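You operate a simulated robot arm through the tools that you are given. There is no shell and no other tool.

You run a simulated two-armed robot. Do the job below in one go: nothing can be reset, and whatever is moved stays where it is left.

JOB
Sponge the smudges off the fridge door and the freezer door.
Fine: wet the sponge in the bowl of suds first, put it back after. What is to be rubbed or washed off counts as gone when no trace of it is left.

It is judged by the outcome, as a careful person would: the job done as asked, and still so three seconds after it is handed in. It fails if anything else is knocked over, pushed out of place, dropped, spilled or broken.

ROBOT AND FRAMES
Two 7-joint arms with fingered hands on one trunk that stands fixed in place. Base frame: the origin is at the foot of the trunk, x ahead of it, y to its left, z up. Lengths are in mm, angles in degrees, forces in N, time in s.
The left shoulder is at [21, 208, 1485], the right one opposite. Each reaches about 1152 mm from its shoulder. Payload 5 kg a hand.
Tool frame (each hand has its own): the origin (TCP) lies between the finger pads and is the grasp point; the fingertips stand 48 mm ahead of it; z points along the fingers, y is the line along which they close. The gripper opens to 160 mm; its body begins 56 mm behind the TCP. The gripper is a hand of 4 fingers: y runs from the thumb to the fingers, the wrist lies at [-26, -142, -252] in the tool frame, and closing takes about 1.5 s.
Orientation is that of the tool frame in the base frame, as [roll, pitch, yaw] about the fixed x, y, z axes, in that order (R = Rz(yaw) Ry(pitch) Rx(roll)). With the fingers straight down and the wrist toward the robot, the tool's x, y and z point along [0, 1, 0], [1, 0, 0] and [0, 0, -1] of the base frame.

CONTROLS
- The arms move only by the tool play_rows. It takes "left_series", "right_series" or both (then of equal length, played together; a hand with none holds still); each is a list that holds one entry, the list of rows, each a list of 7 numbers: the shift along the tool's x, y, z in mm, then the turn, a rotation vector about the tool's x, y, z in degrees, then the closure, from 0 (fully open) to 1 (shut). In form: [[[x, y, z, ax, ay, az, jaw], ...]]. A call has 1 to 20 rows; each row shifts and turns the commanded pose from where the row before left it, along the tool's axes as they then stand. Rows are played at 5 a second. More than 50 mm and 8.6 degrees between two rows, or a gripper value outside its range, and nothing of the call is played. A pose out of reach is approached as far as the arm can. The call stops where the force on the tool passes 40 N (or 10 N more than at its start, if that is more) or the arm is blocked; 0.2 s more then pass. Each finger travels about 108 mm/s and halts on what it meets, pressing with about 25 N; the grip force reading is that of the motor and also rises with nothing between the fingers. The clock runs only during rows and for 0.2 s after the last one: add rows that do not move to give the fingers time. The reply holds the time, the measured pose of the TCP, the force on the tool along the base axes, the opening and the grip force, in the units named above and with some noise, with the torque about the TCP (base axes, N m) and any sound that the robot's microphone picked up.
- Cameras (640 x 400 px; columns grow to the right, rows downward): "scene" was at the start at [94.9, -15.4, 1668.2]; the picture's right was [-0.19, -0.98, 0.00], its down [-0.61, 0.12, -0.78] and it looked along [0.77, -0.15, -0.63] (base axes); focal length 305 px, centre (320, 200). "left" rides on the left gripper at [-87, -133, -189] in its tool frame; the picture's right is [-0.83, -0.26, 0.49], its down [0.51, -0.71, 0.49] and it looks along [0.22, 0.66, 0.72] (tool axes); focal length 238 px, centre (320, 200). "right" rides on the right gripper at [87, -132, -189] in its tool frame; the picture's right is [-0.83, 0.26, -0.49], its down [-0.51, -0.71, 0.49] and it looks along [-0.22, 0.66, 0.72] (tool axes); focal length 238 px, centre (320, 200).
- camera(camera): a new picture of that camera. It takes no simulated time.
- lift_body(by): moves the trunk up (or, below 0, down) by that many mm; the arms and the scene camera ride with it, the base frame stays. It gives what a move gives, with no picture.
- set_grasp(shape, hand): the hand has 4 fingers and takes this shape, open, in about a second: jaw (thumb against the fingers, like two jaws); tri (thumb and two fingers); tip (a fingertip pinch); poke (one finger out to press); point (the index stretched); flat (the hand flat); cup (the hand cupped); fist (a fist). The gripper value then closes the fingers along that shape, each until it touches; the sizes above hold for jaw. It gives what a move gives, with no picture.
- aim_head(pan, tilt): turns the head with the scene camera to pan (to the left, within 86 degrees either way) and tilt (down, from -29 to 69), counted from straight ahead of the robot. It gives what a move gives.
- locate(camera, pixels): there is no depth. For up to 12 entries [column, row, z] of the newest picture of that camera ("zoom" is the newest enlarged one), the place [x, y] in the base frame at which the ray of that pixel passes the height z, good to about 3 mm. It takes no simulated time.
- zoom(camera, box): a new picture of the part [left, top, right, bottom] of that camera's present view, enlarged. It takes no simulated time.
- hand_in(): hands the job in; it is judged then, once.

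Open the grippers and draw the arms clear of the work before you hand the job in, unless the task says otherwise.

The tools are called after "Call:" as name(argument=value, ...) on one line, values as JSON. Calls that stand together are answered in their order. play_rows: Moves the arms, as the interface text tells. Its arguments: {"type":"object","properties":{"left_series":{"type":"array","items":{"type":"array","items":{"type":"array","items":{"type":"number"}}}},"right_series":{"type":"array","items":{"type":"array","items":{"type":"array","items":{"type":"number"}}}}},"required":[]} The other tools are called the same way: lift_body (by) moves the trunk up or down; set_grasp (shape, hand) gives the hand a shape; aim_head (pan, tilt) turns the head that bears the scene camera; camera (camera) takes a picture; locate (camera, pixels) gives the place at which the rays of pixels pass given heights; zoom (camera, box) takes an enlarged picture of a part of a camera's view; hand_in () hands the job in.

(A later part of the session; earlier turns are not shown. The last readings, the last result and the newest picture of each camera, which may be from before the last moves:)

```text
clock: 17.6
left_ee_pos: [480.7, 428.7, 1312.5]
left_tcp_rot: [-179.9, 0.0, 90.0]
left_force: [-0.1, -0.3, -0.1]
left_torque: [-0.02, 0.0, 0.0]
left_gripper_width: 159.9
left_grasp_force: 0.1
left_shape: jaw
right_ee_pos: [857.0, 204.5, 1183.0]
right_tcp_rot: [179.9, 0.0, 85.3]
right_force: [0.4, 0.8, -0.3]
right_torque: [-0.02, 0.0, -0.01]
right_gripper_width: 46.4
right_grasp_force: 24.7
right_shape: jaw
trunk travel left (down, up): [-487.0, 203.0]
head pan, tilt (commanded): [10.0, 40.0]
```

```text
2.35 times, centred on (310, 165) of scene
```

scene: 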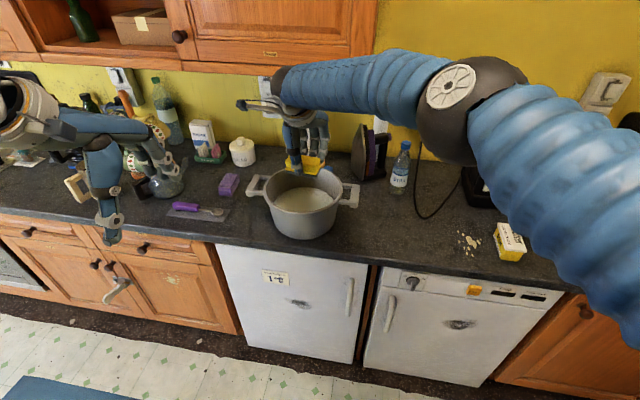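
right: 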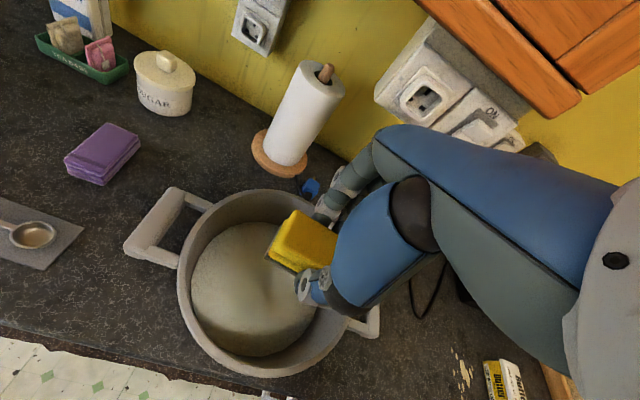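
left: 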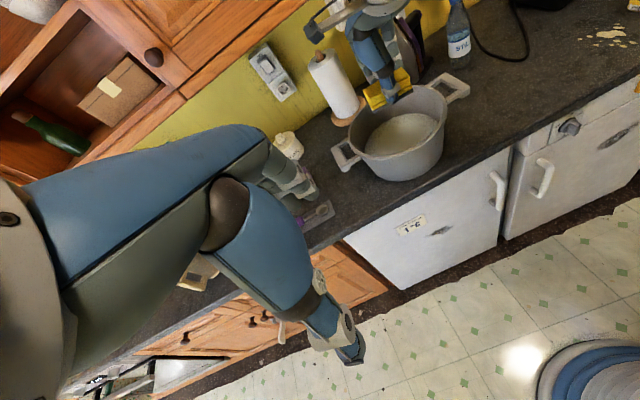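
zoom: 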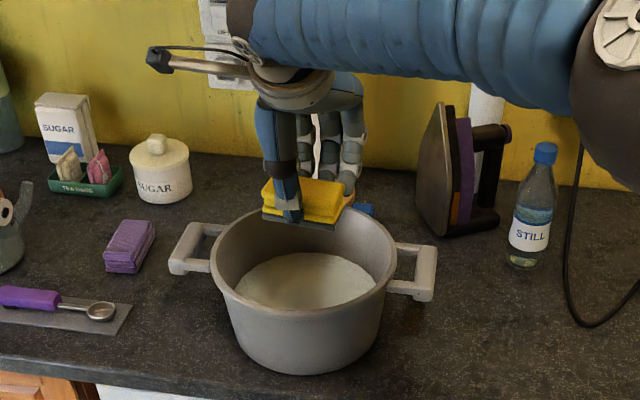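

The sponge is centred over the pot within ~10 mm and has ample margin. I lower it slowly into the suds (surface ≈970, sponge bottom is 61 below the TCP).

Call:
play_rows(right_series=[[[0, 0, 30, 0, 0, 0, 0.95], [0, 0, 30, 0, 0, 0, 0.95], [0, 0, 30, 0, 0, 0, 0.95], [0, 0, 30, 0, 0, 0, 0.95], [0, 0, 15, 0, 0, 0, 0.95], [0, 0, 10, 0, 0, 0, 0.95], [0, 0, 10, 0, 0, 0, 0.95], [0, 0, 8, 0, 0, 0, 0.95], [0, 0, 5, 0, 0, 0, 0.95], [0, 0, 0, 0, 0, 0, 0.95]]])

Call:
zoom(camera="right", box=[160, 170, 400, 400])

Call:
zoom(camera="scene", box=[220, 80, 400, 250])

```text
clock: 19.8
left_ee_pos: [481.7, 427.5, 1312.5]
left_tcp_rot: [-180.0, -0.1, 89.9]
left_force: [0.1, -0.2, 0.5]
left_torque: [-0.02, -0.02, -0.01]
left_gripper_width: 159.8
left_grasp_force: 0.0
left_shape: jaw
right_ee_pos: [852.7, 193.3, 1015.9]
right_tcp_rot: [179.8, -0.1, 85.5]
right_force: [-0.1, -0.6, -1.1]
right_torque: [0.0, 0.0, -0.03]
right_gripper_width: 46.5
right_grasp_force: 25.1
right_shape: jaw
right hand out of reach, approached as far as the arm can: row 5, 8
trunk travel left (down, up): [-487.0, 203.0]
head pan, tilt (commanded): [10.0, 40.0]
```

```text
1.74 times, centred on (280, 285) of right
```

zoom: 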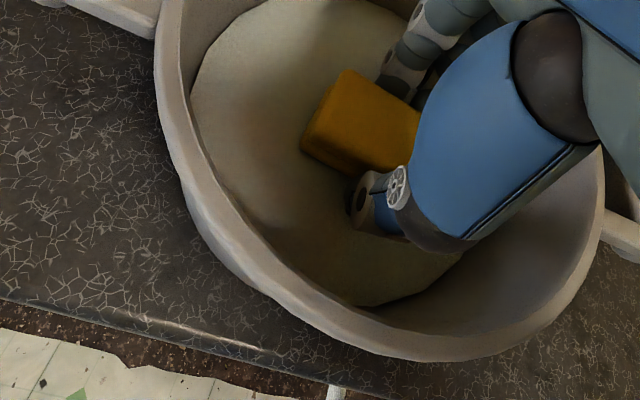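

```text
2.35 times, centred on (310, 165) of scene
```

zoom: 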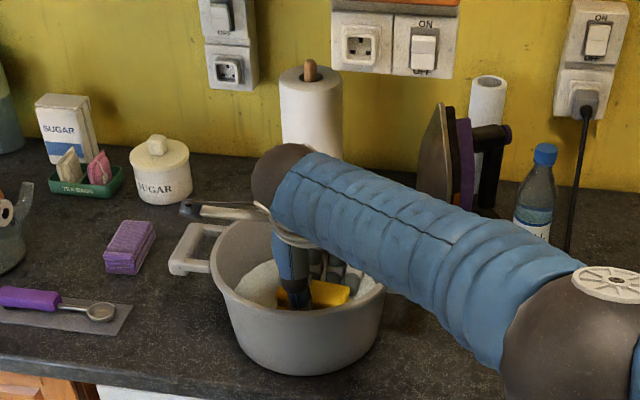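

The sponge is in the suds and its colour has turned darker (wet). I hold it there a moment, then lift straight up slowly to let it drip over the pot.

Call:
play_rows(right_series=[[[0, 0, 0, 0, 0, 0, 0.95], [0, 0, 0, 0, 0, 0, 0.95], [0, 0, 0, 0, 0, 0, 0.95], [0, 0, 0, 0, 0, 0, 0.95], [0, 0, 0, 0, 0, 0, 0.95], [0, 0, -10, 0, 0, 0, 0.95], [0, 0, -15, 0, 0, 0, 0.95], [0, 0, -20, 0, 0, 0, 0.95], [0, 0, -20, 0, 0, 0, 0.95], [0, 0, -20, 0, 0, 0, 0.95], [0, 0, -20, 0, 0, 0, 0.95], [0, 0, 0, 0, 0, 0, 0.95], [0, 0, 0, 0, 0, 0, 0.95], [0, 0, 0, 0, 0, 0, 0.95], [0, 0, 0, 0, 0, 0, 0.95]]])

Call:
zoom(camera="right", box=[160, 170, 400, 400])

Call:
zoom(camera="scene", box=[220, 80, 400, 250])

```text
clock: 23.0
left_ee_pos: [481.7, 429.0, 1312.6]
left_tcp_rot: [180.0, 0.0, 90.0]
left_force: [-0.3, -0.1, 0.1]
left_torque: [-0.03, 0.01, -0.01]
left_gripper_width: 159.8
left_grasp_force: 0.0
left_shape: jaw
right_ee_pos: [853.8, 195.1, 1119.9]
right_tcp_rot: [-179.9, -0.1, 85.4]
right_force: [-0.2, -0.5, -0.4]
right_torque: [0.04, 0.03, 0.04]
right_gripper_width: 46.5
right_grasp_force: 25.5
right_shape: jaw
trunk travel left (down, up): [-487.0, 203.0]
head pan, tilt (commanded): [10.0, 40.0]
```

```text
1.74 times, centred on (280, 285) of right
```

zoom: 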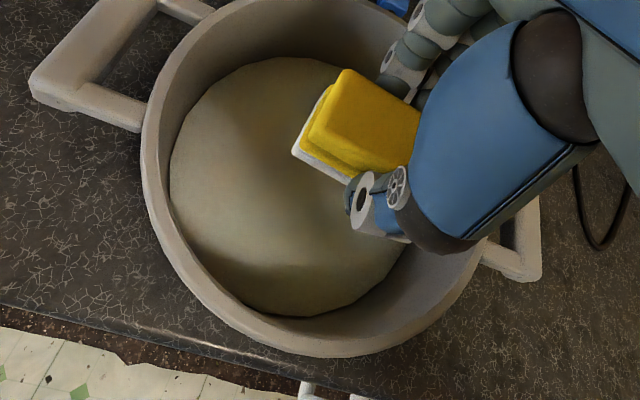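

```text
2.35 times, centred on (310, 165) of scene
```

zoom: 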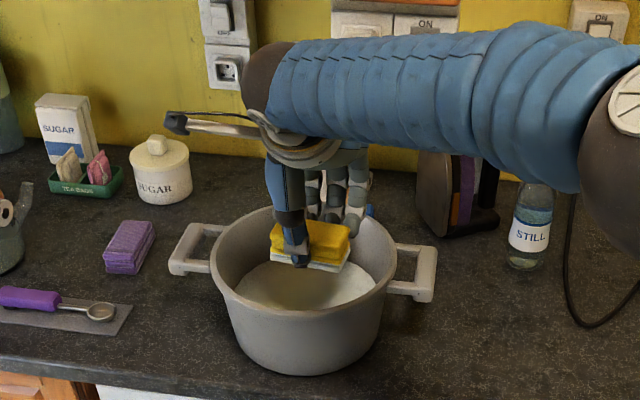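

The pad underneath is now white with suds, so the sponge is wet. I lift clear of the rim, draw back in front of the counter, then move right to y≈-255.

Call:
play_rows(right_series=[[[0, 0, -35, 0, 0, 0, 0.95], [0, 0, -40, 0, 0, 0, 0.95], [-3.7, -45.6, 0, 0, 0, 0, 0.95], [-3.7, -45.6, 0, 0, 0, 0, 0.95], [-3.7, -45.6, 0, 0, 0, 0, 0.95], [-3.7, -45.6, 0, 0, 0, 0, 0.95], [-3.7, -45.6, 0, 0, 0, 0, 0.95], [-3.7, -45.6, 0, 0, 0, 0, 0.95], [-3.7, -45.6, 0, 0, 0, 0, 0.95], [-44.9, 3.6, 0, 0, 0, 0, 0.95], [-44.9, 3.6, 0, 0, 0, 0, 0.95], [-44.9, 3.6, 0, 0, 0, 0, 0.95], [-44.9, 3.6, 0, 0, 0, 0, 0.95], [-44.9, 3.6, 0, 0, 0, 0, 0.95], [-44.9, 3.6, 0, 0, 0, 0, 0.95], [-44.9, 3.6, 0, 0, 0, 0, 0.95], [-44.9, 3.6, 0, 0, 0, 0, 0.95], [-44.9, 3.6, 0, 0, 0, 0, 0.95], [-44.9, 3.6, 0, 0, 0, 0, 0.95]]])

Call:
camera(camera="scene")

Call:
camera(camera="right")

Call:
camera(camera="left")

```text
clock: 27.0
left_ee_pos: [480.9, 425.8, 1314.6]
left_tcp_rot: [-180.0, -0.2, 90.0]
left_force: [0.4, -0.6, 0.1]
left_torque: [0.14, -0.05, 0.01]
left_gripper_width: 159.8
left_grasp_force: 0.0
left_shape: jaw
right_ee_pos: [532.5, -258.8, 1195.0]
right_tcp_rot: [-180.0, -0.2, 85.4]
right_force: [-0.2, -1.3, -0.6]
right_torque: [0.19, -0.04, 0.01]
right_gripper_width: 46.6
right_grasp_force: 25.0
right_shape: jaw
trunk travel left (down, up): [-487.0, 203.0]
head pan, tilt (commanded): [10.0, 40.0]
```

```text
taken
```

scene: 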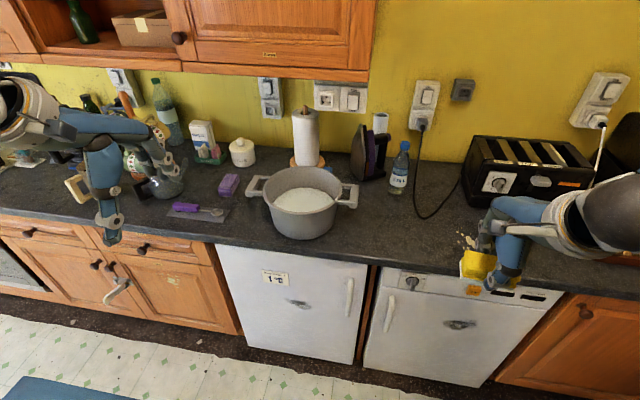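

```text
taken
```

right: 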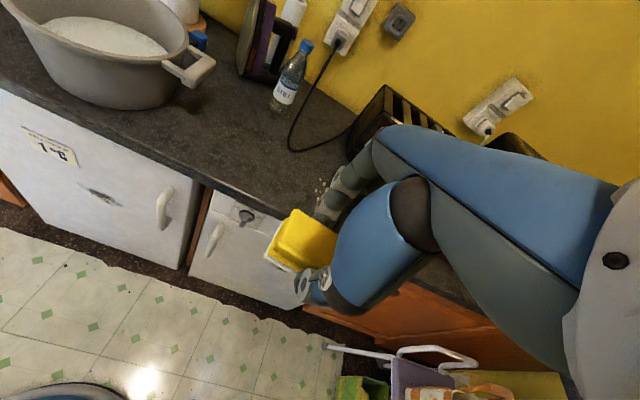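

```text
taken
```

left: 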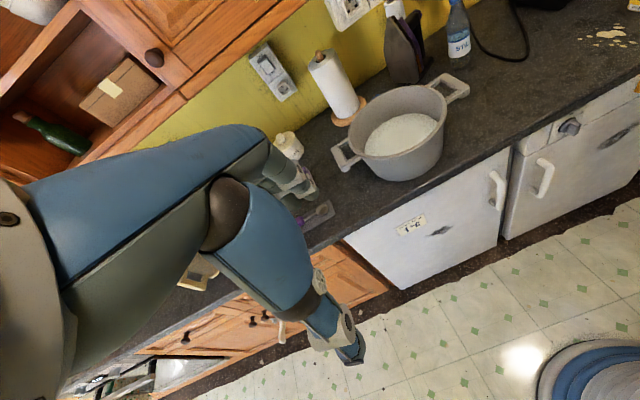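

I'm clear of the counter. Now I triangulate the two smudges from scene (298,303)/(461,324) and left (440,230)/(612,138), zooming for exact pixels.

Call:
zoom(camera="scene", box=[210, 240, 370, 340])

Call:
zoom(camera="scene", box=[400, 260, 560, 360])

Call:
zoom(camera="left", box=[360, 180, 520, 280])

Call:
zoom(camera="left", box=[500, 90, 640, 178])

Call:
zoom(camera="right", box=[0, 110, 260, 270])

```text
4.00 times, centred on (290, 290) of scene
```

zoom: 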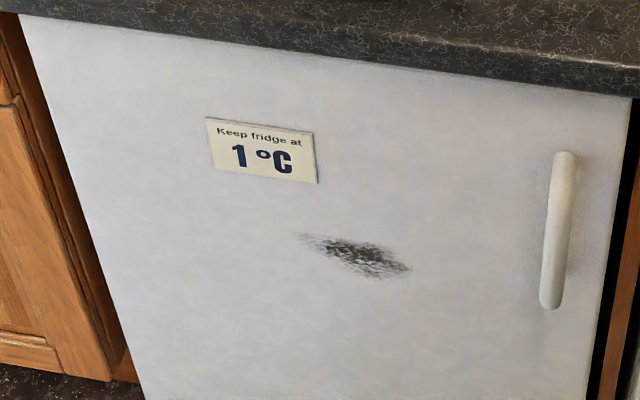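

```text
4.00 times, centred on (480, 310) of scene
```

zoom: 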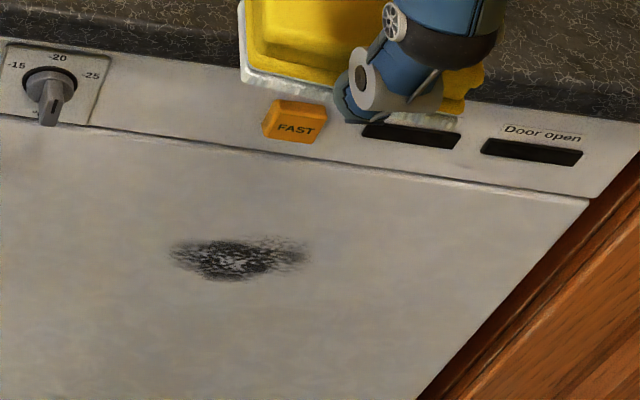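

```text
4.00 times, centred on (440, 230) of left
```

zoom: 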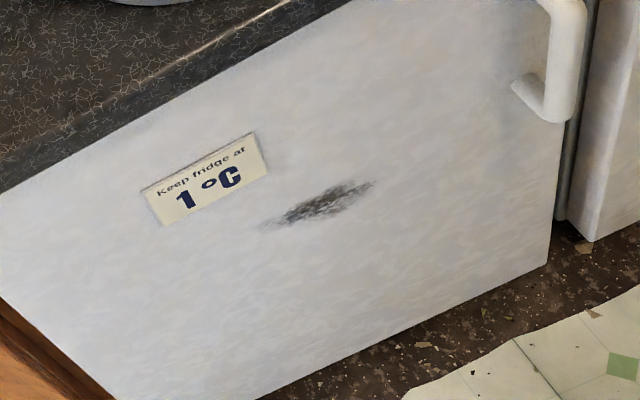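

```text
4.55 times, centred on (570, 134) of left
```

zoom: 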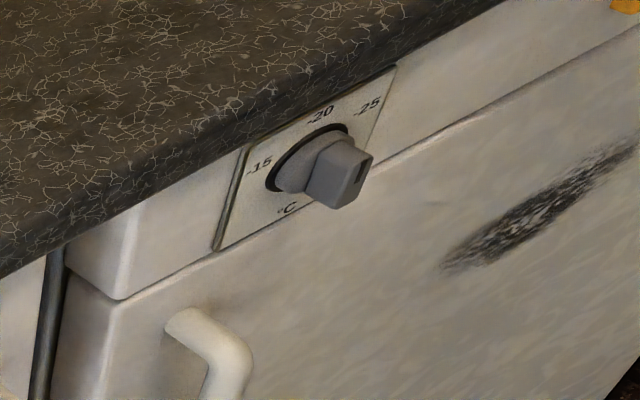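

```text
2.46 times, centred on (130, 190) of right
```

zoom: 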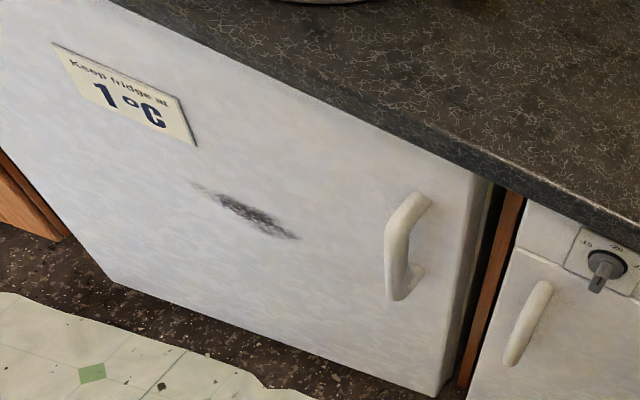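

I'll triangulate the card corner, smudge centres and tips with those pixel correspondences.

Call:
locate(camera="scene", pixels=[[289.5, 285.8, 650], [289.5, 285.8, 700], [300, 304.3, 580], [300, 304.3, 620], [285, 298.8, 600], [312.5, 307.5, 600], [460, 324.3, 600], [460, 324.3, 640], [442, 324.5, 600], [442, 324.5, 640], [478, 321.8, 600], [478, 321.8, 640]])

Call:
locate(camera="left", pixels=[[426.8, 222.5, 650], [426.8, 222.5, 700], [441.3, 230.8, 580], [441.3, 230.8, 620], [425.5, 237, 600], [453, 225.8, 600], [596.4, 148.3, 600], [596.4, 148.3, 640]])

Call:
locate(camera="right", pixels=[[79.2, 167.6, 650], [79.2, 167.6, 700], [104.8, 196.1, 580], [104.8, 196.1, 620], [81.2, 185.1, 600], [121.1, 206.3, 600]])

```text
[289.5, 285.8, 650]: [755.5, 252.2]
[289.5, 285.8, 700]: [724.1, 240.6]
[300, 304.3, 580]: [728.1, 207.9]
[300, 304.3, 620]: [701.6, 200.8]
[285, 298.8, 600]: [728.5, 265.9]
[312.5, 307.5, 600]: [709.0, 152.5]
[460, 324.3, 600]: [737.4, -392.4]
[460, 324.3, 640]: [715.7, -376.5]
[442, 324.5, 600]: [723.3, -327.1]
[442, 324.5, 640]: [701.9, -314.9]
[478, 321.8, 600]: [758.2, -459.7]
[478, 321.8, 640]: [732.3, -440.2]
```

```text
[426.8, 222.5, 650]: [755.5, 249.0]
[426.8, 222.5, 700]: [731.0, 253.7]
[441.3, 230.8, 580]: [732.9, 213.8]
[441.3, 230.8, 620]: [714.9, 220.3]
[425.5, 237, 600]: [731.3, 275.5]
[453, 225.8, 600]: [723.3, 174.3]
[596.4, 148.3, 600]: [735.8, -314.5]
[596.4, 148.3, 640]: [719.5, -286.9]
```

```text
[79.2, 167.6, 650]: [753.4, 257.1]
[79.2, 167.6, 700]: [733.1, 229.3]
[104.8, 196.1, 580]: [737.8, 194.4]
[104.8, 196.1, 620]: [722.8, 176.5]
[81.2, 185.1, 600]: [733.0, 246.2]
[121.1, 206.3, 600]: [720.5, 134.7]
```

Door plane x≈749; fridge smudge centre ≈(749,210,548), freezer smudge ≈(745,-396,588). I lower the hand in front of the counter (x≈532) and square its yaw so I can then turn the fingers toward the doors.

Call:
play_rows(right_series=[[[0, 0, 40, 0, 0, -4.6, 0.95], [0, 0, 45, 0, 0, 0, 0.95], [0, 0, 45, 0, 0, 0, 0.95], [0, 0, 45, 0, 0, 0, 0.95], [0, 0, 45, 0, 0, 0, 0.95], [0, 0, 45, 0, 0, 0, 0.95], [0, 0, 0, 0, 0, 0, 0.95]]])

Call:
aim_head(pan=-25, tilt=45)

Call:
camera(camera="scene")

Call:
camera(camera="right")

```text
clock: 28.6
left_ee_pos: [482.8, 431.0, 1311.1]
left_tcp_rot: [-179.9, 0.1, 90.1]
left_force: [0.8, 3.5, -2.2]
left_torque: [-0.47, 0.17, -0.08]
left_gripper_width: 160.1
left_grasp_force: 0.1
left_shape: jaw
right_ee_pos: [526.9, -253.9, 925.2]
right_tcp_rot: [-178.6, 0.5, 90.0]
right_force: [-25.7, 1.2, -29.9]
right_torque: [0.37, -2.92, -0.39]
right_gripper_width: 46.0
right_grasp_force: 25.2
right_shape: jaw
trunk travel left (down, up): [-487.0, 203.0]
head pan, tilt (commanded): [10.0, 40.0]
```

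```text
clock: 29.6
left_ee_pos: [481.5, 427.2, 1312.3]
left_tcp_rot: [180.0, 0.0, 90.0]
left_force: [-0.1, 0.0, 0.0]
left_torque: [-0.04, 0.0, -0.03]
left_gripper_width: 160.0
left_grasp_force: 0.0
left_shape: jaw
right_ee_pos: [540.1, -253.5, 937.9]
right_tcp_rot: [179.6, 0.0, 90.0]
right_force: [0.2, 0.4, -0.2]
right_torque: [-0.02, 0.02, 0.01]
right_gripper_width: 46.2
right_grasp_force: 25.4
right_shape: jaw
trunk travel left (down, up): [-487.0, 203.0]
head pan, tilt (commanded): [-25.0, 45.0]
```

```text
taken
```

scene: 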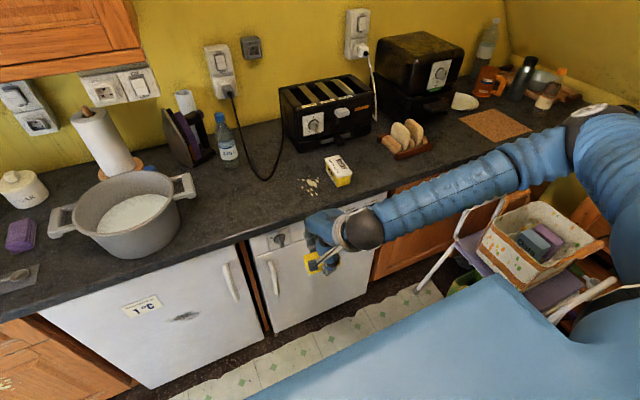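

```text
taken
```

right: 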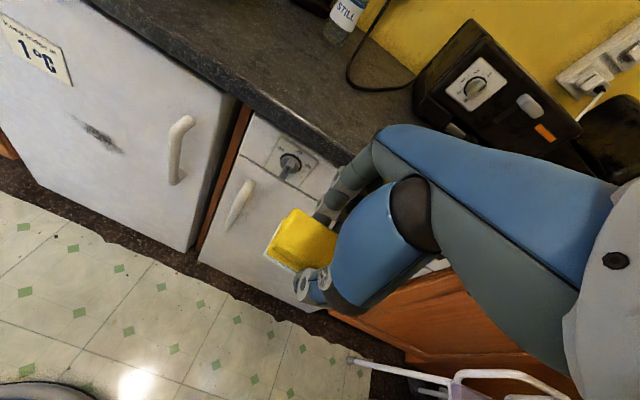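

There was a brief force spike on that move though it reads zero now. I'll check the state with a still row and look at the elbow side.

Call:
play_rows(right_series=[[[0, 0, 0, 0, 0, 0, 0.95], [0, 0, 0, 0, 0, 0, 0.95]]])

Call:
aim_head(pan=-60, tilt=40)

Call:
camera(camera="scene")

Call:
camera(camera="left")

```text
clock: 30.2
left_ee_pos: [481.4, 428.1, 1313.5]
left_tcp_rot: [-179.9, 0.0, 90.0]
left_force: [0.3, 0.1, -0.7]
left_torque: [-0.01, -0.01, 0.0]
left_gripper_width: 159.8
left_grasp_force: 0.0
left_shape: jaw
right_ee_pos: [532.2, -253.6, 930.1]
right_tcp_rot: [-179.5, 0.0, 90.0]
right_force: [-0.4, -0.1, 0.2]
right_torque: [0.01, -0.04, -0.04]
right_gripper_width: 46.5
right_grasp_force: 24.9
right_shape: jaw
trunk travel left (down, up): [-487.0, 203.0]
head pan, tilt (commanded): [-25.0, 45.0]
```

```text
clock: 31.2
left_ee_pos: [481.7, 428.4, 1313.6]
left_tcp_rot: [-179.9, 0.0, 90.0]
left_force: [-0.2, -0.1, -0.5]
left_torque: [0.02, 0.02, -0.02]
left_gripper_width: 159.9
left_grasp_force: 0.1
left_shape: jaw
right_ee_pos: [534.0, -253.6, 931.9]
right_tcp_rot: [-179.6, 0.0, 90.0]
right_force: [0.1, 0.2, -0.5]
right_torque: [-0.02, 0.02, -0.01]
right_gripper_width: 46.7
right_grasp_force: 25.3
right_shape: jaw
trunk travel left (down, up): [-487.0, 203.0]
head pan, tilt (commanded): [-60.0, 40.0]
```

```text
taken
```

scene: 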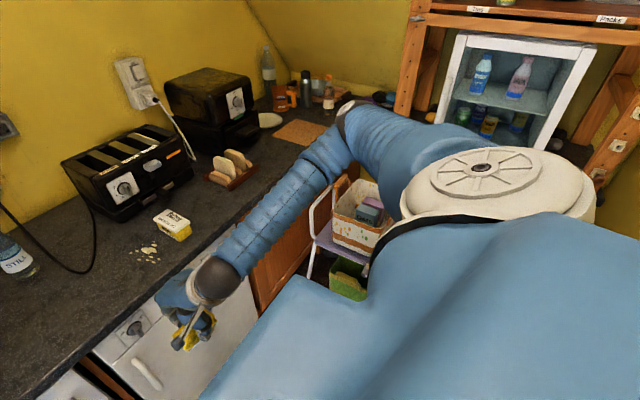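

```text
taken
```

left: 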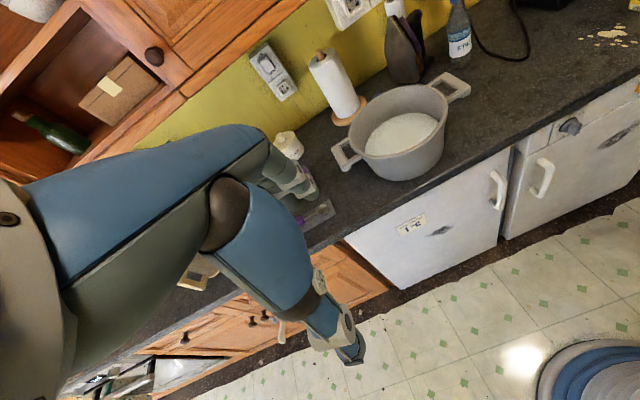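

No contact visible; the spike was only transient. I now turn the hand toward the doors in steps (first half), shifting slightly forward to x≈570.

Call:
play_rows(right_series=[[[0, 38, 0, 0, 0, 0, 0.95], [0, 0, 0, -4.62, -4.62, -4.62, 0.95], [0, 0, 0, -4.62, -4.62, -4.62, 0.95], [0, 0, 0, -4.62, -4.62, -4.62, 0.95], [0, 0, 0, -4.62, -4.62, -4.62, 0.95], [0, 0, 0, -4.62, -4.62, -4.62, 0.95], [0, 0, 0, -4.62, -4.62, -4.62, 0.95], [0, 0, 0, -4.62, -4.62, -4.62, 0.95], [0, 0, 0, 0, 0, 0, 0.95]]])

Call:
aim_head(pan=-40, tilt=45)

Call:
camera(camera="scene")

Call:
camera(camera="right")

```text
clock: 33.2
left_ee_pos: [480.3, 428.4, 1313.1]
left_tcp_rot: [-180.0, 0.0, 90.0]
left_force: [0.0, -0.4, 0.4]
left_torque: [0.03, -0.02, 0.0]
left_gripper_width: 159.8
left_grasp_force: 0.1
left_shape: jaw
right_ee_pos: [572.5, -270.0, 934.1]
right_tcp_rot: [178.2, 2.3, 92.3]
right_force: [-0.5, 0.7, -1.2]
right_torque: [0.01, 0.02, 0.01]
right_gripper_width: 46.4
right_grasp_force: 25.5
right_shape: jaw
right hand out of reach, approached as far as the arm can: row 2, 3, 4, 5, 6, 7, 8
trunk travel left (down, up): [-487.0, 203.0]
head pan, tilt (commanded): [-60.0, 40.0]
```

```text
clock: 34.1
left_ee_pos: [480.5, 429.0, 1313.1]
left_tcp_rot: [-180.0, -0.1, 90.0]
left_force: [-0.4, -0.3, 0.0]
left_torque: [-0.01, -0.02, 0.0]
left_gripper_width: 159.9
left_grasp_force: 0.0
left_shape: jaw
right_ee_pos: [574.3, -270.0, 934.1]
right_tcp_rot: [178.2, 2.3, 92.3]
right_force: [0.4, 0.0, -0.4]
right_torque: [-0.02, -0.01, 0.01]
right_gripper_width: 46.2
right_grasp_force: 24.9
right_shape: jaw
trunk travel left (down, up): [-487.0, 203.0]
head pan, tilt (commanded): [-40.0, 45.0]
```

```text
taken
```

scene: 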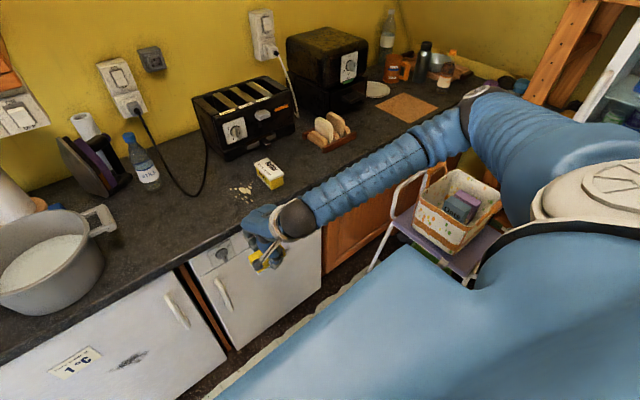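

```text
taken
```

right: 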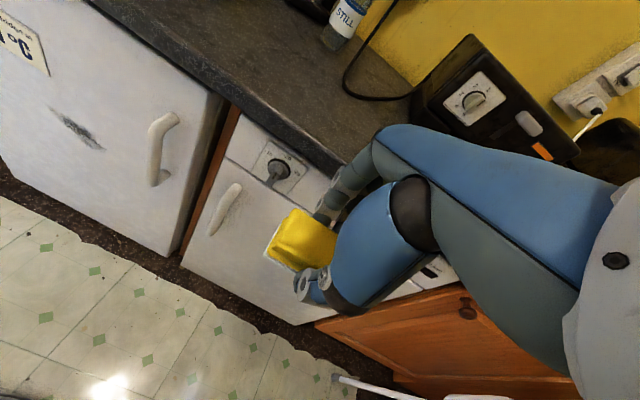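

The hand did not turn (wrist limit, rows 2–8 out of reach). I'll check what pose it's holding with a still row before trying another way of turning.

Call:
play_rows(right_series=[[[0, 0, 0, 0, 0, 0, 0.95], [0, 0, 0, 0, 0, 0, 0.95]]])

Call:
aim_head(pan=-20, tilt=50)

Call:
zoom(camera="scene", box=[240, 80, 600, 305])

```text
clock: 34.7
left_ee_pos: [480.5, 428.1, 1313.2]
left_tcp_rot: [-179.9, -0.1, 90.0]
left_force: [0.1, 0.0, -0.4]
left_torque: [-0.02, 0.03, 0.01]
left_gripper_width: 160.0
left_grasp_force: 0.0
left_shape: jaw
right_ee_pos: [573.2, -269.3, 934.0]
right_tcp_rot: [178.1, 2.3, 92.3]
right_force: [-0.6, 0.4, 0.6]
right_torque: [0.0, 0.02, 0.04]
right_gripper_width: 46.1
right_grasp_force: 24.9
right_shape: jaw
trunk travel left (down, up): [-487.0, 203.0]
head pan, tilt (commanded): [-40.0, 45.0]
```

```text
clock: 35.5
left_ee_pos: [480.8, 427.8, 1313.4]
left_tcp_rot: [180.0, 0.0, 90.0]
left_force: [0.4, 0.0, 0.3]
left_torque: [0.02, 0.03, -0.02]
left_gripper_width: 160.0
left_grasp_force: 0.1
left_shape: jaw
right_ee_pos: [573.9, -268.8, 934.1]
right_tcp_rot: [178.2, 2.2, 92.4]
right_force: [0.5, 0.3, 0.2]
right_torque: [0.03, -0.01, 0.03]
right_gripper_width: 46.4
right_grasp_force: 24.3
right_shape: jaw
trunk travel left (down, up): [-487.0, 203.0]
head pan, tilt (commanded): [-20.0, 50.0]
```

```text
1.78 times, centred on (420, 192) of scene
```

zoom: 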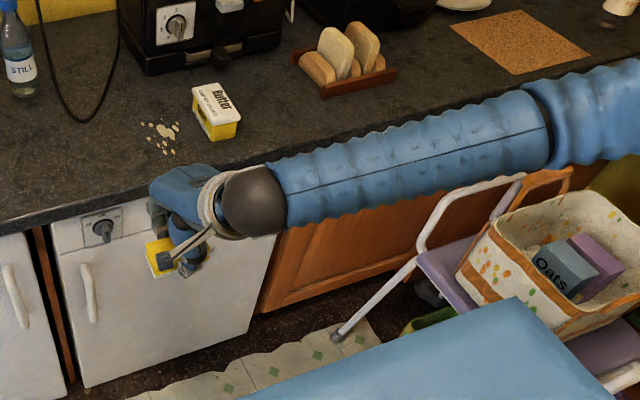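

I test another turning direction: pitching the fingers forward about the tool x axis in small steps.

Call:
play_rows(right_series=[[[0, 0, 0, -8, 0, 0, 0.95], [0, 0, 0, -8, 0, 0, 0.95], [0, 0, 0, -8, 0, 0, 0.95], [0, 0, 0, -8, 0, 0, 0.95], [0, 0, 0, 0, 0, 0, 0.95]]])

```text
clock: 36.7
left_ee_pos: [480.3, 428.5, 1313.2]
left_tcp_rot: [-180.0, 0.0, 90.0]
left_force: [-0.8, -0.1, 0.2]
left_torque: [0.02, 0.02, 0.0]
left_gripper_width: 159.9
left_grasp_force: 0.0
left_shape: jaw
right_ee_pos: [573.3, -268.5, 934.2]
right_tcp_rot: [178.2, 2.3, 92.3]
right_force: [0.8, -0.1, -0.3]
right_torque: [0.01, 0.01, -0.01]
right_gripper_width: 46.4
right_grasp_force: 24.9
right_shape: jaw
right hand out of reach, approached as far as the arm can: row 1, 2, 3, 4
trunk travel left (down, up): [-487.0, 203.0]
head pan, tilt (commanded): [-20.0, 50.0]
```

Blocked that way too. I probe the other turning directions one at a time to find which the wrist allows.

Call:
play_rows(right_series=[[[0, 0, 0, 8, 0, 0, 0.95], [0, 0, 0, 8, 0, 0, 0.95], [0, 0, 0, 0, 0, 0, 0.95]]])

Call:
play_rows(right_series=[[[0, 0, 0, 0, 8, 0, 0.95], [0, 0, 0, 0, 8, 0, 0.95], [0, 0, 0, 0, 0, 0, 0.95]]])

Call:
play_rows(right_series=[[[0, 0, 0, 0, 0, 8, 0.95], [0, 0, 0, 0, 0, 8, 0.95], [0, 0, 0, 0, 0, 0, 0.95]]])

```text
clock: 37.5
left_ee_pos: [480.5, 427.2, 1314.2]
left_tcp_rot: [-179.9, 0.0, 89.9]
left_force: [-0.2, -0.5, 0.8]
left_torque: [0.05, -0.03, 0.0]
left_gripper_width: 160.0
left_grasp_force: 0.1
left_shape: jaw
right_ee_pos: [574.1, -271.1, 933.1]
right_tcp_rot: [-165.8, 2.3, 92.2]
right_force: [-0.4, -0.1, 0.3]
right_torque: [0.06, -0.06, -0.01]
right_gripper_width: 46.2
right_grasp_force: 25.0
right_shape: jaw
trunk travel left (down, up): [-487.0, 203.0]
head pan, tilt (commanded): [-20.0, 50.0]
```

```text
clock: 38.3
left_ee_pos: [481.6, 429.1, 1312.3]
left_tcp_rot: [-180.0, 0.0, 90.1]
left_force: [1.1, 0.2, 0.3]
left_torque: [-0.09, 0.02, -0.03]
left_gripper_width: 159.5
left_grasp_force: 0.1
left_shape: jaw
right_ee_pos: [573.6, -269.1, 933.8]
right_tcp_rot: [-165.5, -13.1, 88.3]
right_force: [0.4, 0.7, -0.8]
right_torque: [-0.04, 0.03, -0.01]
right_gripper_width: 46.2
right_grasp_force: 24.9
right_shape: jaw
trunk travel left (down, up): [-487.0, 203.0]
head pan, tilt (commanded): [-20.0, 50.0]
```

```text
clock: 39.1
left_ee_pos: [481.8, 427.1, 1313.5]
left_tcp_rot: [-180.0, 0.0, 90.0]
left_force: [-1.0, -0.5, 0.6]
left_torque: [0.04, -0.01, 0.02]
left_gripper_width: 159.9
left_grasp_force: 0.0
left_shape: jaw
right_ee_pos: [571.7, -271.6, 933.6]
right_tcp_rot: [-162.5, -8.7, 72.5]
right_force: [-0.3, -0.2, 0.2]
right_torque: [0.01, -0.04, -0.01]
right_gripper_width: 46.4
right_grasp_force: 24.9
right_shape: jaw
trunk travel left (down, up): [-487.0, 203.0]
head pan, tilt (commanded): [-20.0, 50.0]
```

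Positive turns about all tool axes are free. The natural path to "fingers forward, thumb up" is a ~161° turn about tool axis (0.03,0.80,0.60); I play the first half of it.

Call:
play_rows(right_series=[[[0, 0, 0, 0.24, 6.42, 4.82, 0.95], [0, 0, 0, 0.24, 6.42, 4.82, 0.95], [0, 0, 0, 0.24, 6.42, 4.82, 0.95], [0, 0, 0, 0.24, 6.42, 4.82, 0.95], [0, 0, 0, 0.24, 6.42, 4.82, 0.95], [0, 0, 0, 0.24, 6.42, 4.82, 0.95], [0, 0, 0, 0.24, 6.42, 4.82, 0.95], [0, 0, 0, 0.24, 6.42, 4.82, 0.95], [0, 0, 0, 0.24, 6.42, 4.82, 0.95], [0, 0, 0, 0.24, 6.42, 4.82, 0.95], [0, 0, 0, 0, 0, 0, 0.95]]])

Call:
camera(camera="scene")

Call:
camera(camera="right")

```text
clock: 41.5
left_ee_pos: [478.5, 426.2, 1315.0]
left_tcp_rot: [179.9, -0.1, 90.0]
left_force: [-1.5, -1.3, 1.1]
left_torque: [0.07, -0.13, 0.03]
left_gripper_width: 159.8
left_grasp_force: 0.1
left_shape: jaw
right_ee_pos: [575.8, -272.6, 937.9]
right_tcp_rot: [-121.4, -35.3, -11.8]
right_force: [0.3, -0.6, 0.7]
right_torque: [-0.04, 0.08, 0.06]
right_gripper_width: 46.3
right_grasp_force: 25.0
right_shape: jaw
trunk travel left (down, up): [-487.0, 203.0]
head pan, tilt (commanded): [-20.0, 50.0]
```

```text
taken
```

scene: 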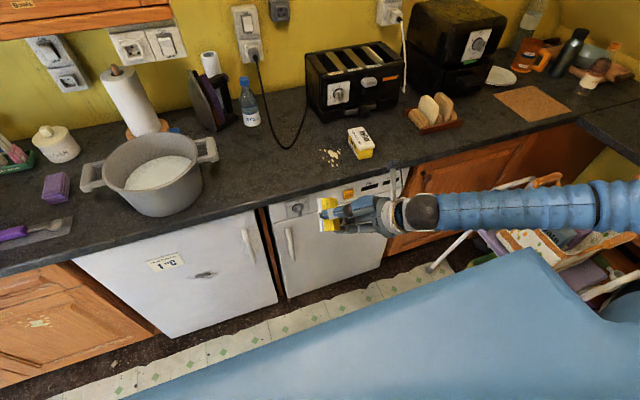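

```text
taken
```

right: 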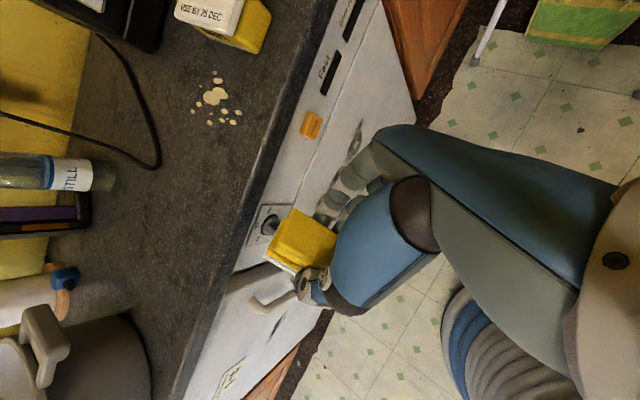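

That works: the hand now points left along the forearm. I continue with the second half in the same direction.

Call:
play_rows(right_series=[[[0, 0, 0, 0.24, 6.42, 4.82, 0.95], [0, 0, 0, 0.24, 6.42, 4.82, 0.95], [0, 0, 0, 0.24, 6.42, 4.82, 0.95], [0, 0, 0, 0.24, 6.42, 4.82, 0.95], [0, 0, 0, 0.24, 6.42, 4.82, 0.95], [0, 0, 0, 0.24, 6.42, 4.82, 0.95], [0, 0, 0, 0, 0, 0, 0.95]]])

Call:
camera(camera="scene")

Call:
camera(camera="right")

```text
clock: 43.1
left_ee_pos: [480.9, 428.4, 1313.0]
left_tcp_rot: [180.0, -0.1, 90.0]
left_force: [-0.1, 0.4, 0.4]
left_torque: [0.04, 0.01, 0.01]
left_gripper_width: 160.1
left_grasp_force: 0.1
left_shape: jaw
right_ee_pos: [603.0, -284.7, 943.1]
right_tcp_rot: [-104.8, -27.7, -41.1]
right_force: [0.9, -0.5, -0.3]
right_torque: [0.01, 0.02, -0.01]
right_gripper_width: 46.1
right_grasp_force: 24.8
right_shape: jaw
right hand out of reach, approached as far as the arm can: row 2, 3, 4, 5, 6
trunk travel left (down, up): [-487.0, 203.0]
head pan, tilt (commanded): [-20.0, 50.0]
```

```text
taken
```

scene: 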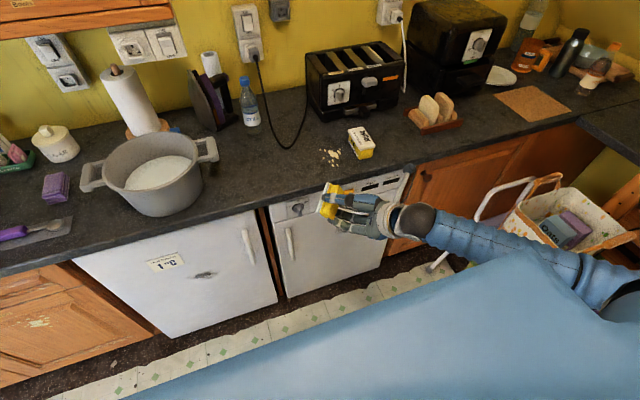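

```text
taken
```

right: 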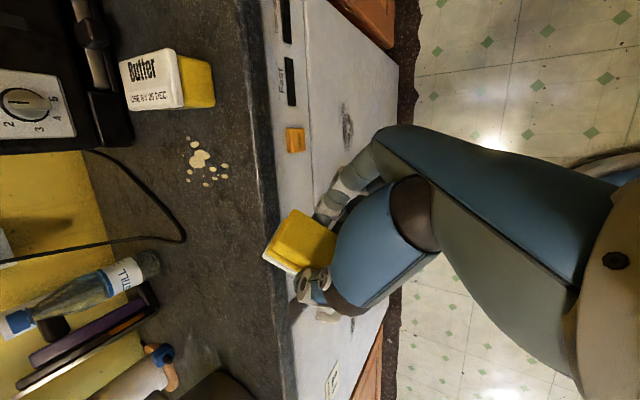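

Fingers now point forward-left (z≈(0.73,0.65,-0.23)) with thumb up; the wrist limits further yaw here. I lower the trunk in steps so the hand gets below the counter and has freedom to move forward.

Call:
lift_body(by=-150)

Call:
camera(camera="scene")

Call:
camera(camera="left")

```text
clock: 44.9
left_ee_pos: [481.0, 427.5, 1163.4]
left_tcp_rot: [179.9, -0.1, 90.0]
left_force: [-0.8, -0.7, 0.0]
left_torque: [-0.02, -0.02, 0.01]
left_gripper_width: 160.0
left_grasp_force: 0.1
left_shape: jaw
right_ee_pos: [603.3, -284.6, 793.8]
right_tcp_rot: [-104.7, -27.7, -41.3]
right_force: [0.3, -0.7, -1.1]
right_torque: [-0.02, 0.06, 0.0]
right_gripper_width: 46.5
right_grasp_force: 24.7
right_shape: jaw
trunk travel left (down, up): [-337.0, 353.0]
head pan, tilt (commanded): [-20.0, 50.0]
```

```text
taken
```

scene: 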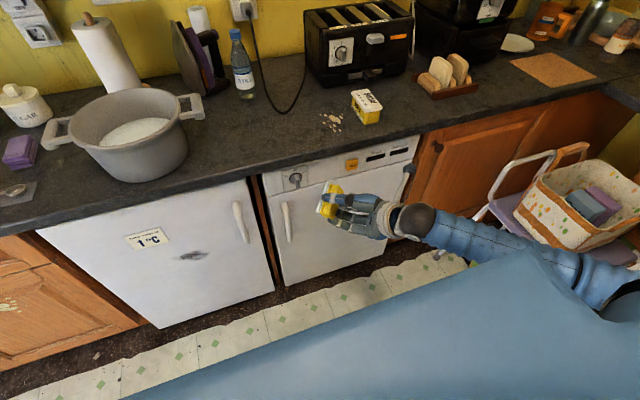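

```text
taken
```

left: 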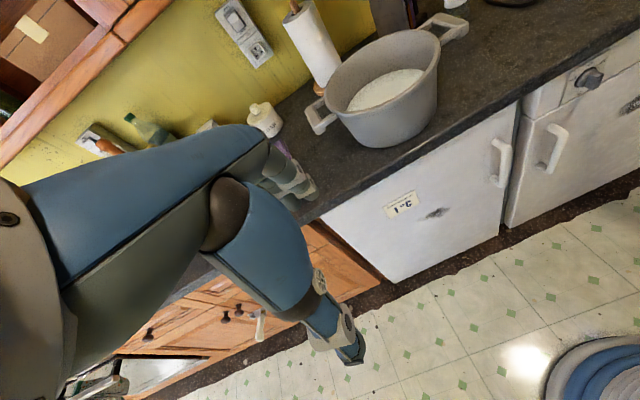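

Clear on both sides. I lower another 200 mm.

Call:
lift_body(by=-200)

Call:
aim_head(pan=-20, tilt=40)

Call:
camera(camera="scene")

Call:
camera(camera="right")

```text
clock: 47.0
left_ee_pos: [480.9, 427.2, 963.7]
left_tcp_rot: [-180.0, 0.0, 89.9]
left_force: [0.0, 0.8, 0.9]
left_torque: [0.0, 0.03, -0.03]
left_gripper_width: 159.9
left_grasp_force: 0.0
left_shape: jaw
right_ee_pos: [602.4, -284.8, 593.2]
right_tcp_rot: [-104.9, -27.8, -41.0]
right_force: [0.3, -0.9, -0.2]
right_torque: [-0.01, 0.01, 0.02]
right_gripper_width: 46.2
right_grasp_force: 25.3
right_shape: jaw
trunk travel left (down, up): [-137.0, 553.0]
head pan, tilt (commanded): [-20.0, 50.0]
```

```text
clock: 47.8
left_ee_pos: [481.4, 428.8, 962.7]
left_tcp_rot: [180.0, 0.1, 90.1]
left_force: [0.7, -0.3, 0.3]
left_torque: [-0.03, 0.01, 0.02]
left_gripper_width: 159.9
left_grasp_force: 0.1
left_shape: jaw
right_ee_pos: [602.5, -283.5, 594.6]
right_tcp_rot: [-104.8, -27.8, -41.2]
right_force: [-0.5, -0.4, -0.7]
right_torque: [-0.02, -0.04, 0.03]
right_gripper_width: 46.1
right_grasp_force: 24.7
right_shape: jaw
trunk travel left (down, up): [-137.0, 553.0]
head pan, tilt (commanded): [-20.0, 40.0]
```

```text
taken
```

scene: 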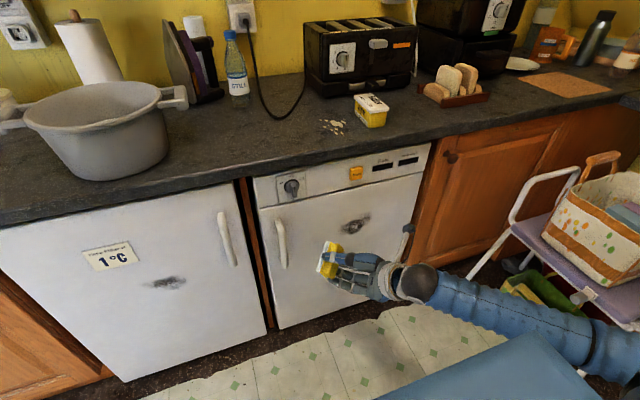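

```text
taken
```

right: 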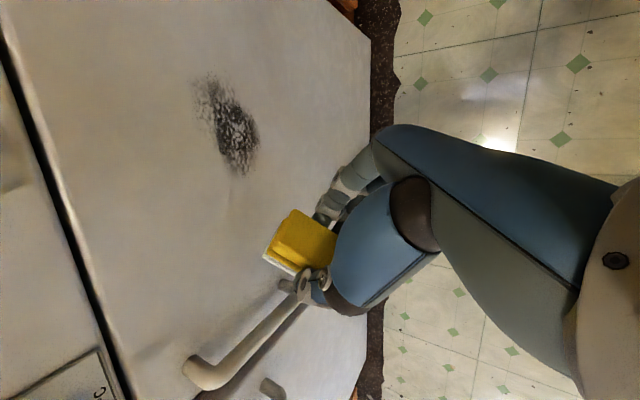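

The view is good now: freezer smudge at (355,224), fridge smudge at (166,283), the hand at (355,265). I shift right toward the freezer smudge while turning the fingers toward +x, to see whether the wrist frees up.

Call:
play_rows(right_series=[[[17.9, 13.1, -12.7, -1.3, 5.3, 0, 0.95], [17.9, 13.1, -12.7, -1.3, 5.3, 0, 0.95], [17.9, 13.1, -12.7, -1.3, 5.3, 0, 0.95], [17.9, 13.1, -12.7, -1.3, 5.3, 0, 0.95], [0, 0, 0, 0, 0, 0, 0.95]]])

Call:
camera(camera="scene")

```text
clock: 48.6
left_ee_pos: [479.9, 427.1, 964.7]
left_tcp_rot: [179.9, 0.0, 89.9]
left_force: [-0.2, 0.2, 0.5]
left_torque: [0.06, 0.11, 0.01]
left_gripper_width: 159.9
left_grasp_force: 0.1
left_shape: jaw
right_ee_pos: [700.7, -342.2, 550.4]
right_tcp_rot: [-104.0, -28.2, -49.9]
right_force: [-41.0, 1.5, 6.5]
right_torque: [-0.04, 0.51, 0.04]
right_gripper_width: 47.2
right_grasp_force: 24.9
right_shape: jaw
right hand out of reach, approached as far as the arm can: row 1, 2, 3, 4
trunk travel left (down, up): [-137.0, 553.0]
head pan, tilt (commanded): [-20.0, 40.0]
stopped in row 4 (right hand): the force on the tool passed its limit at 61 N (the readings are from after the stop); the commanded pose is now the measured one
```

```text
taken
```

scene: 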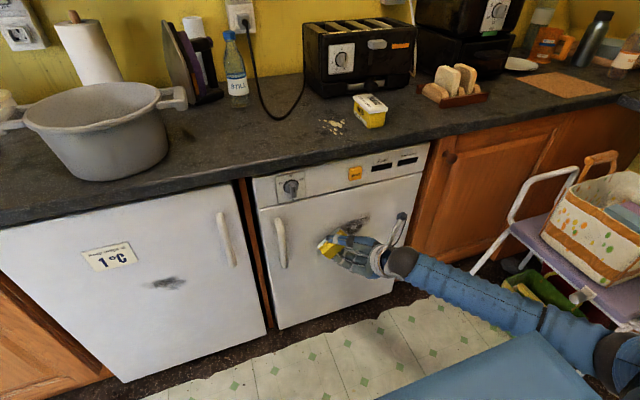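

It pushed forward into the freezer door (61 N, stopped) because the wrist couldn't deviate further that way. I back off 70 mm along -x at once, then will try rolling the hand (about tool z) before yawing.

Call:
play_rows(right_series=[[[-19.9, -3.9, -28.6, 0, 0, 0, 0.95], [-19.9, -3.9, -28.6, 0, 0, 0, 0.95], [0, 0, 0, 0, 0, 0, 0.95]]])

Call:
camera(camera="scene")

Call:
camera(camera="right")

```text
clock: 49.4
left_ee_pos: [480.9, 428.0, 962.7]
left_tcp_rot: [180.0, 0.1, 90.0]
left_force: [-0.3, 0.0, 0.4]
left_torque: [0.0, 0.01, 0.01]
left_gripper_width: 159.8
left_grasp_force: 0.0
left_shape: jaw
right_ee_pos: [672.9, -343.6, 539.8]
right_tcp_rot: [-104.3, -27.8, -48.6]
right_force: [-0.1, 0.2, 0.1]
right_torque: [-0.01, -0.01, 0.05]
right_gripper_width: 45.6
right_grasp_force: 24.8
right_shape: jaw
right hand out of reach, approached as far as the arm can: row 1, 2
trunk travel left (down, up): [-137.0, 553.0]
head pan, tilt (commanded): [-20.0, 40.0]
```

```text
taken
```

scene: 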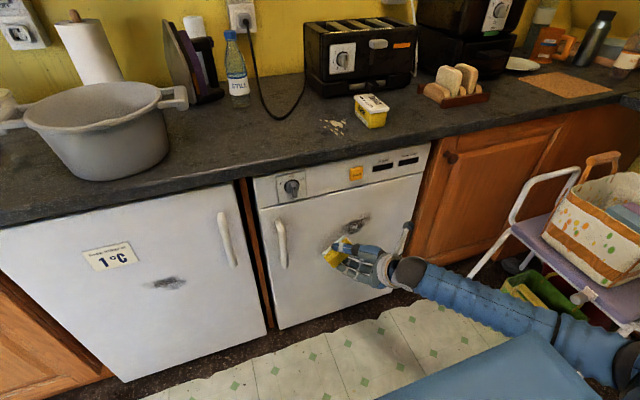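

```text
taken
```

right: 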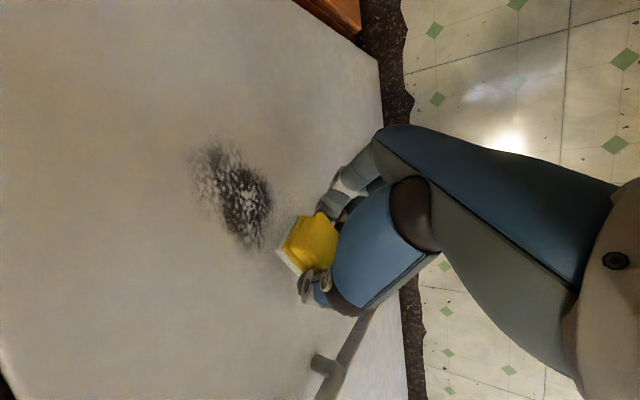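

Backed off partly (673), force zero; the wrist is still at its limit. I roll about tool z in the positive sense (thumb toward the right), while easing back.

Call:
play_rows(right_series=[[[-5.7, -1.1, -8.2, 0, 0, 8, 0.95], [-5.7, 0, -8.2, 0, 0, 8, 0.95], [-5.5, 1, -8.2, 0, 0, 8, 0.95], [0, 0, 0, 0, 0, 0, 0.95]]])

Call:
zoom(camera="right", box=[240, 150, 440, 330])

Call:
camera(camera="scene")

```text
clock: 50.4
left_ee_pos: [481.4, 428.0, 962.1]
left_tcp_rot: [180.0, 0.0, 90.0]
left_force: [0.0, -0.5, -0.8]
left_torque: [-0.02, 0.03, -0.04]
left_gripper_width: 159.9
left_grasp_force: 0.0
left_shape: jaw
right_ee_pos: [654.5, -346.9, 531.6]
right_tcp_rot: [-101.9, -4.8, -55.5]
right_force: [0.1, 0.0, 0.0]
right_torque: [0.01, 0.01, 0.02]
right_gripper_width: 45.5
right_grasp_force: 25.1
right_shape: jaw
right hand out of reach, approached as far as the arm can: row 1
trunk travel left (down, up): [-137.0, 553.0]
head pan, tilt (commanded): [-20.0, 40.0]
```

```text
2.22 times, centred on (340, 240) of right
```

zoom: 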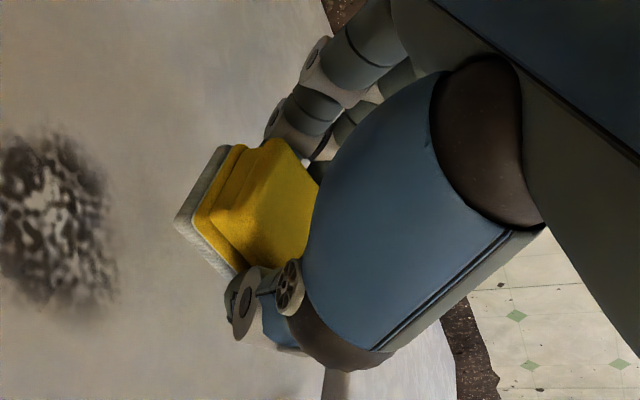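

```text
taken
```

scene: 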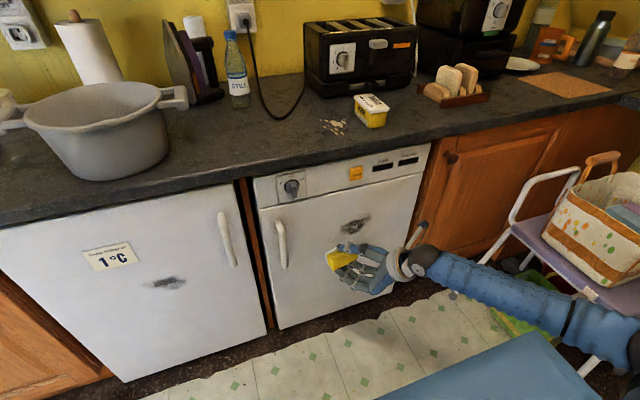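

Rolling works (now thumb straight up), and the sponge has pivoted ~15° in the grip toward flush with the door. I continue rolling and raise a little, then try a bit of yaw.

Call:
play_rows(right_series=[[[0, -12, -2, 0, 0, 8, 0.95], [0, -12, -2, 0, 0, 8, 0.95], [0, -12, -2, 0, 0, 8, 0.95], [0, 0, 0, 1.7, 7.7, 0, 0.95], [0, 0, 0, 0, 0, 0, 0.95]]])

Call:
camera(camera="scene")

```text
clock: 51.6
left_ee_pos: [480.4, 427.3, 964.0]
left_tcp_rot: [-179.9, 0.0, 90.1]
left_force: [-0.1, -0.1, 0.2]
left_torque: [0.04, 0.02, 0.03]
left_gripper_width: 159.7
left_grasp_force: 0.0
left_shape: jaw
right_ee_pos: [655.5, -350.0, 568.3]
right_tcp_rot: [-102.6, 18.5, -60.8]
right_force: [0.4, -0.8, -0.9]
right_torque: [-0.05, 0.01, 0.03]
right_gripper_width: 45.9
right_grasp_force: 24.7
right_shape: jaw
right hand out of reach, approached as far as the arm can: row 4
trunk travel left (down, up): [-137.0, 553.0]
head pan, tilt (commanded): [-20.0, 40.0]
```

```text
taken
```

scene: 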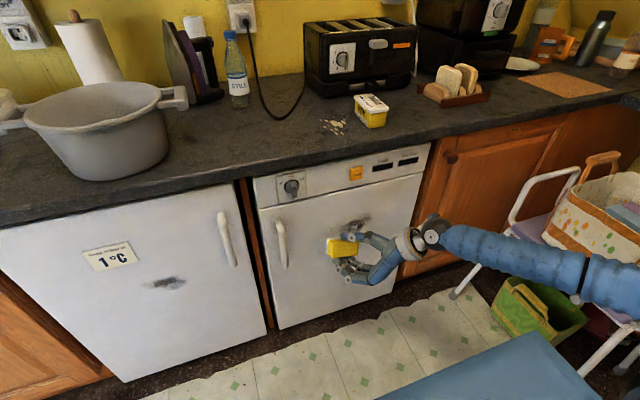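

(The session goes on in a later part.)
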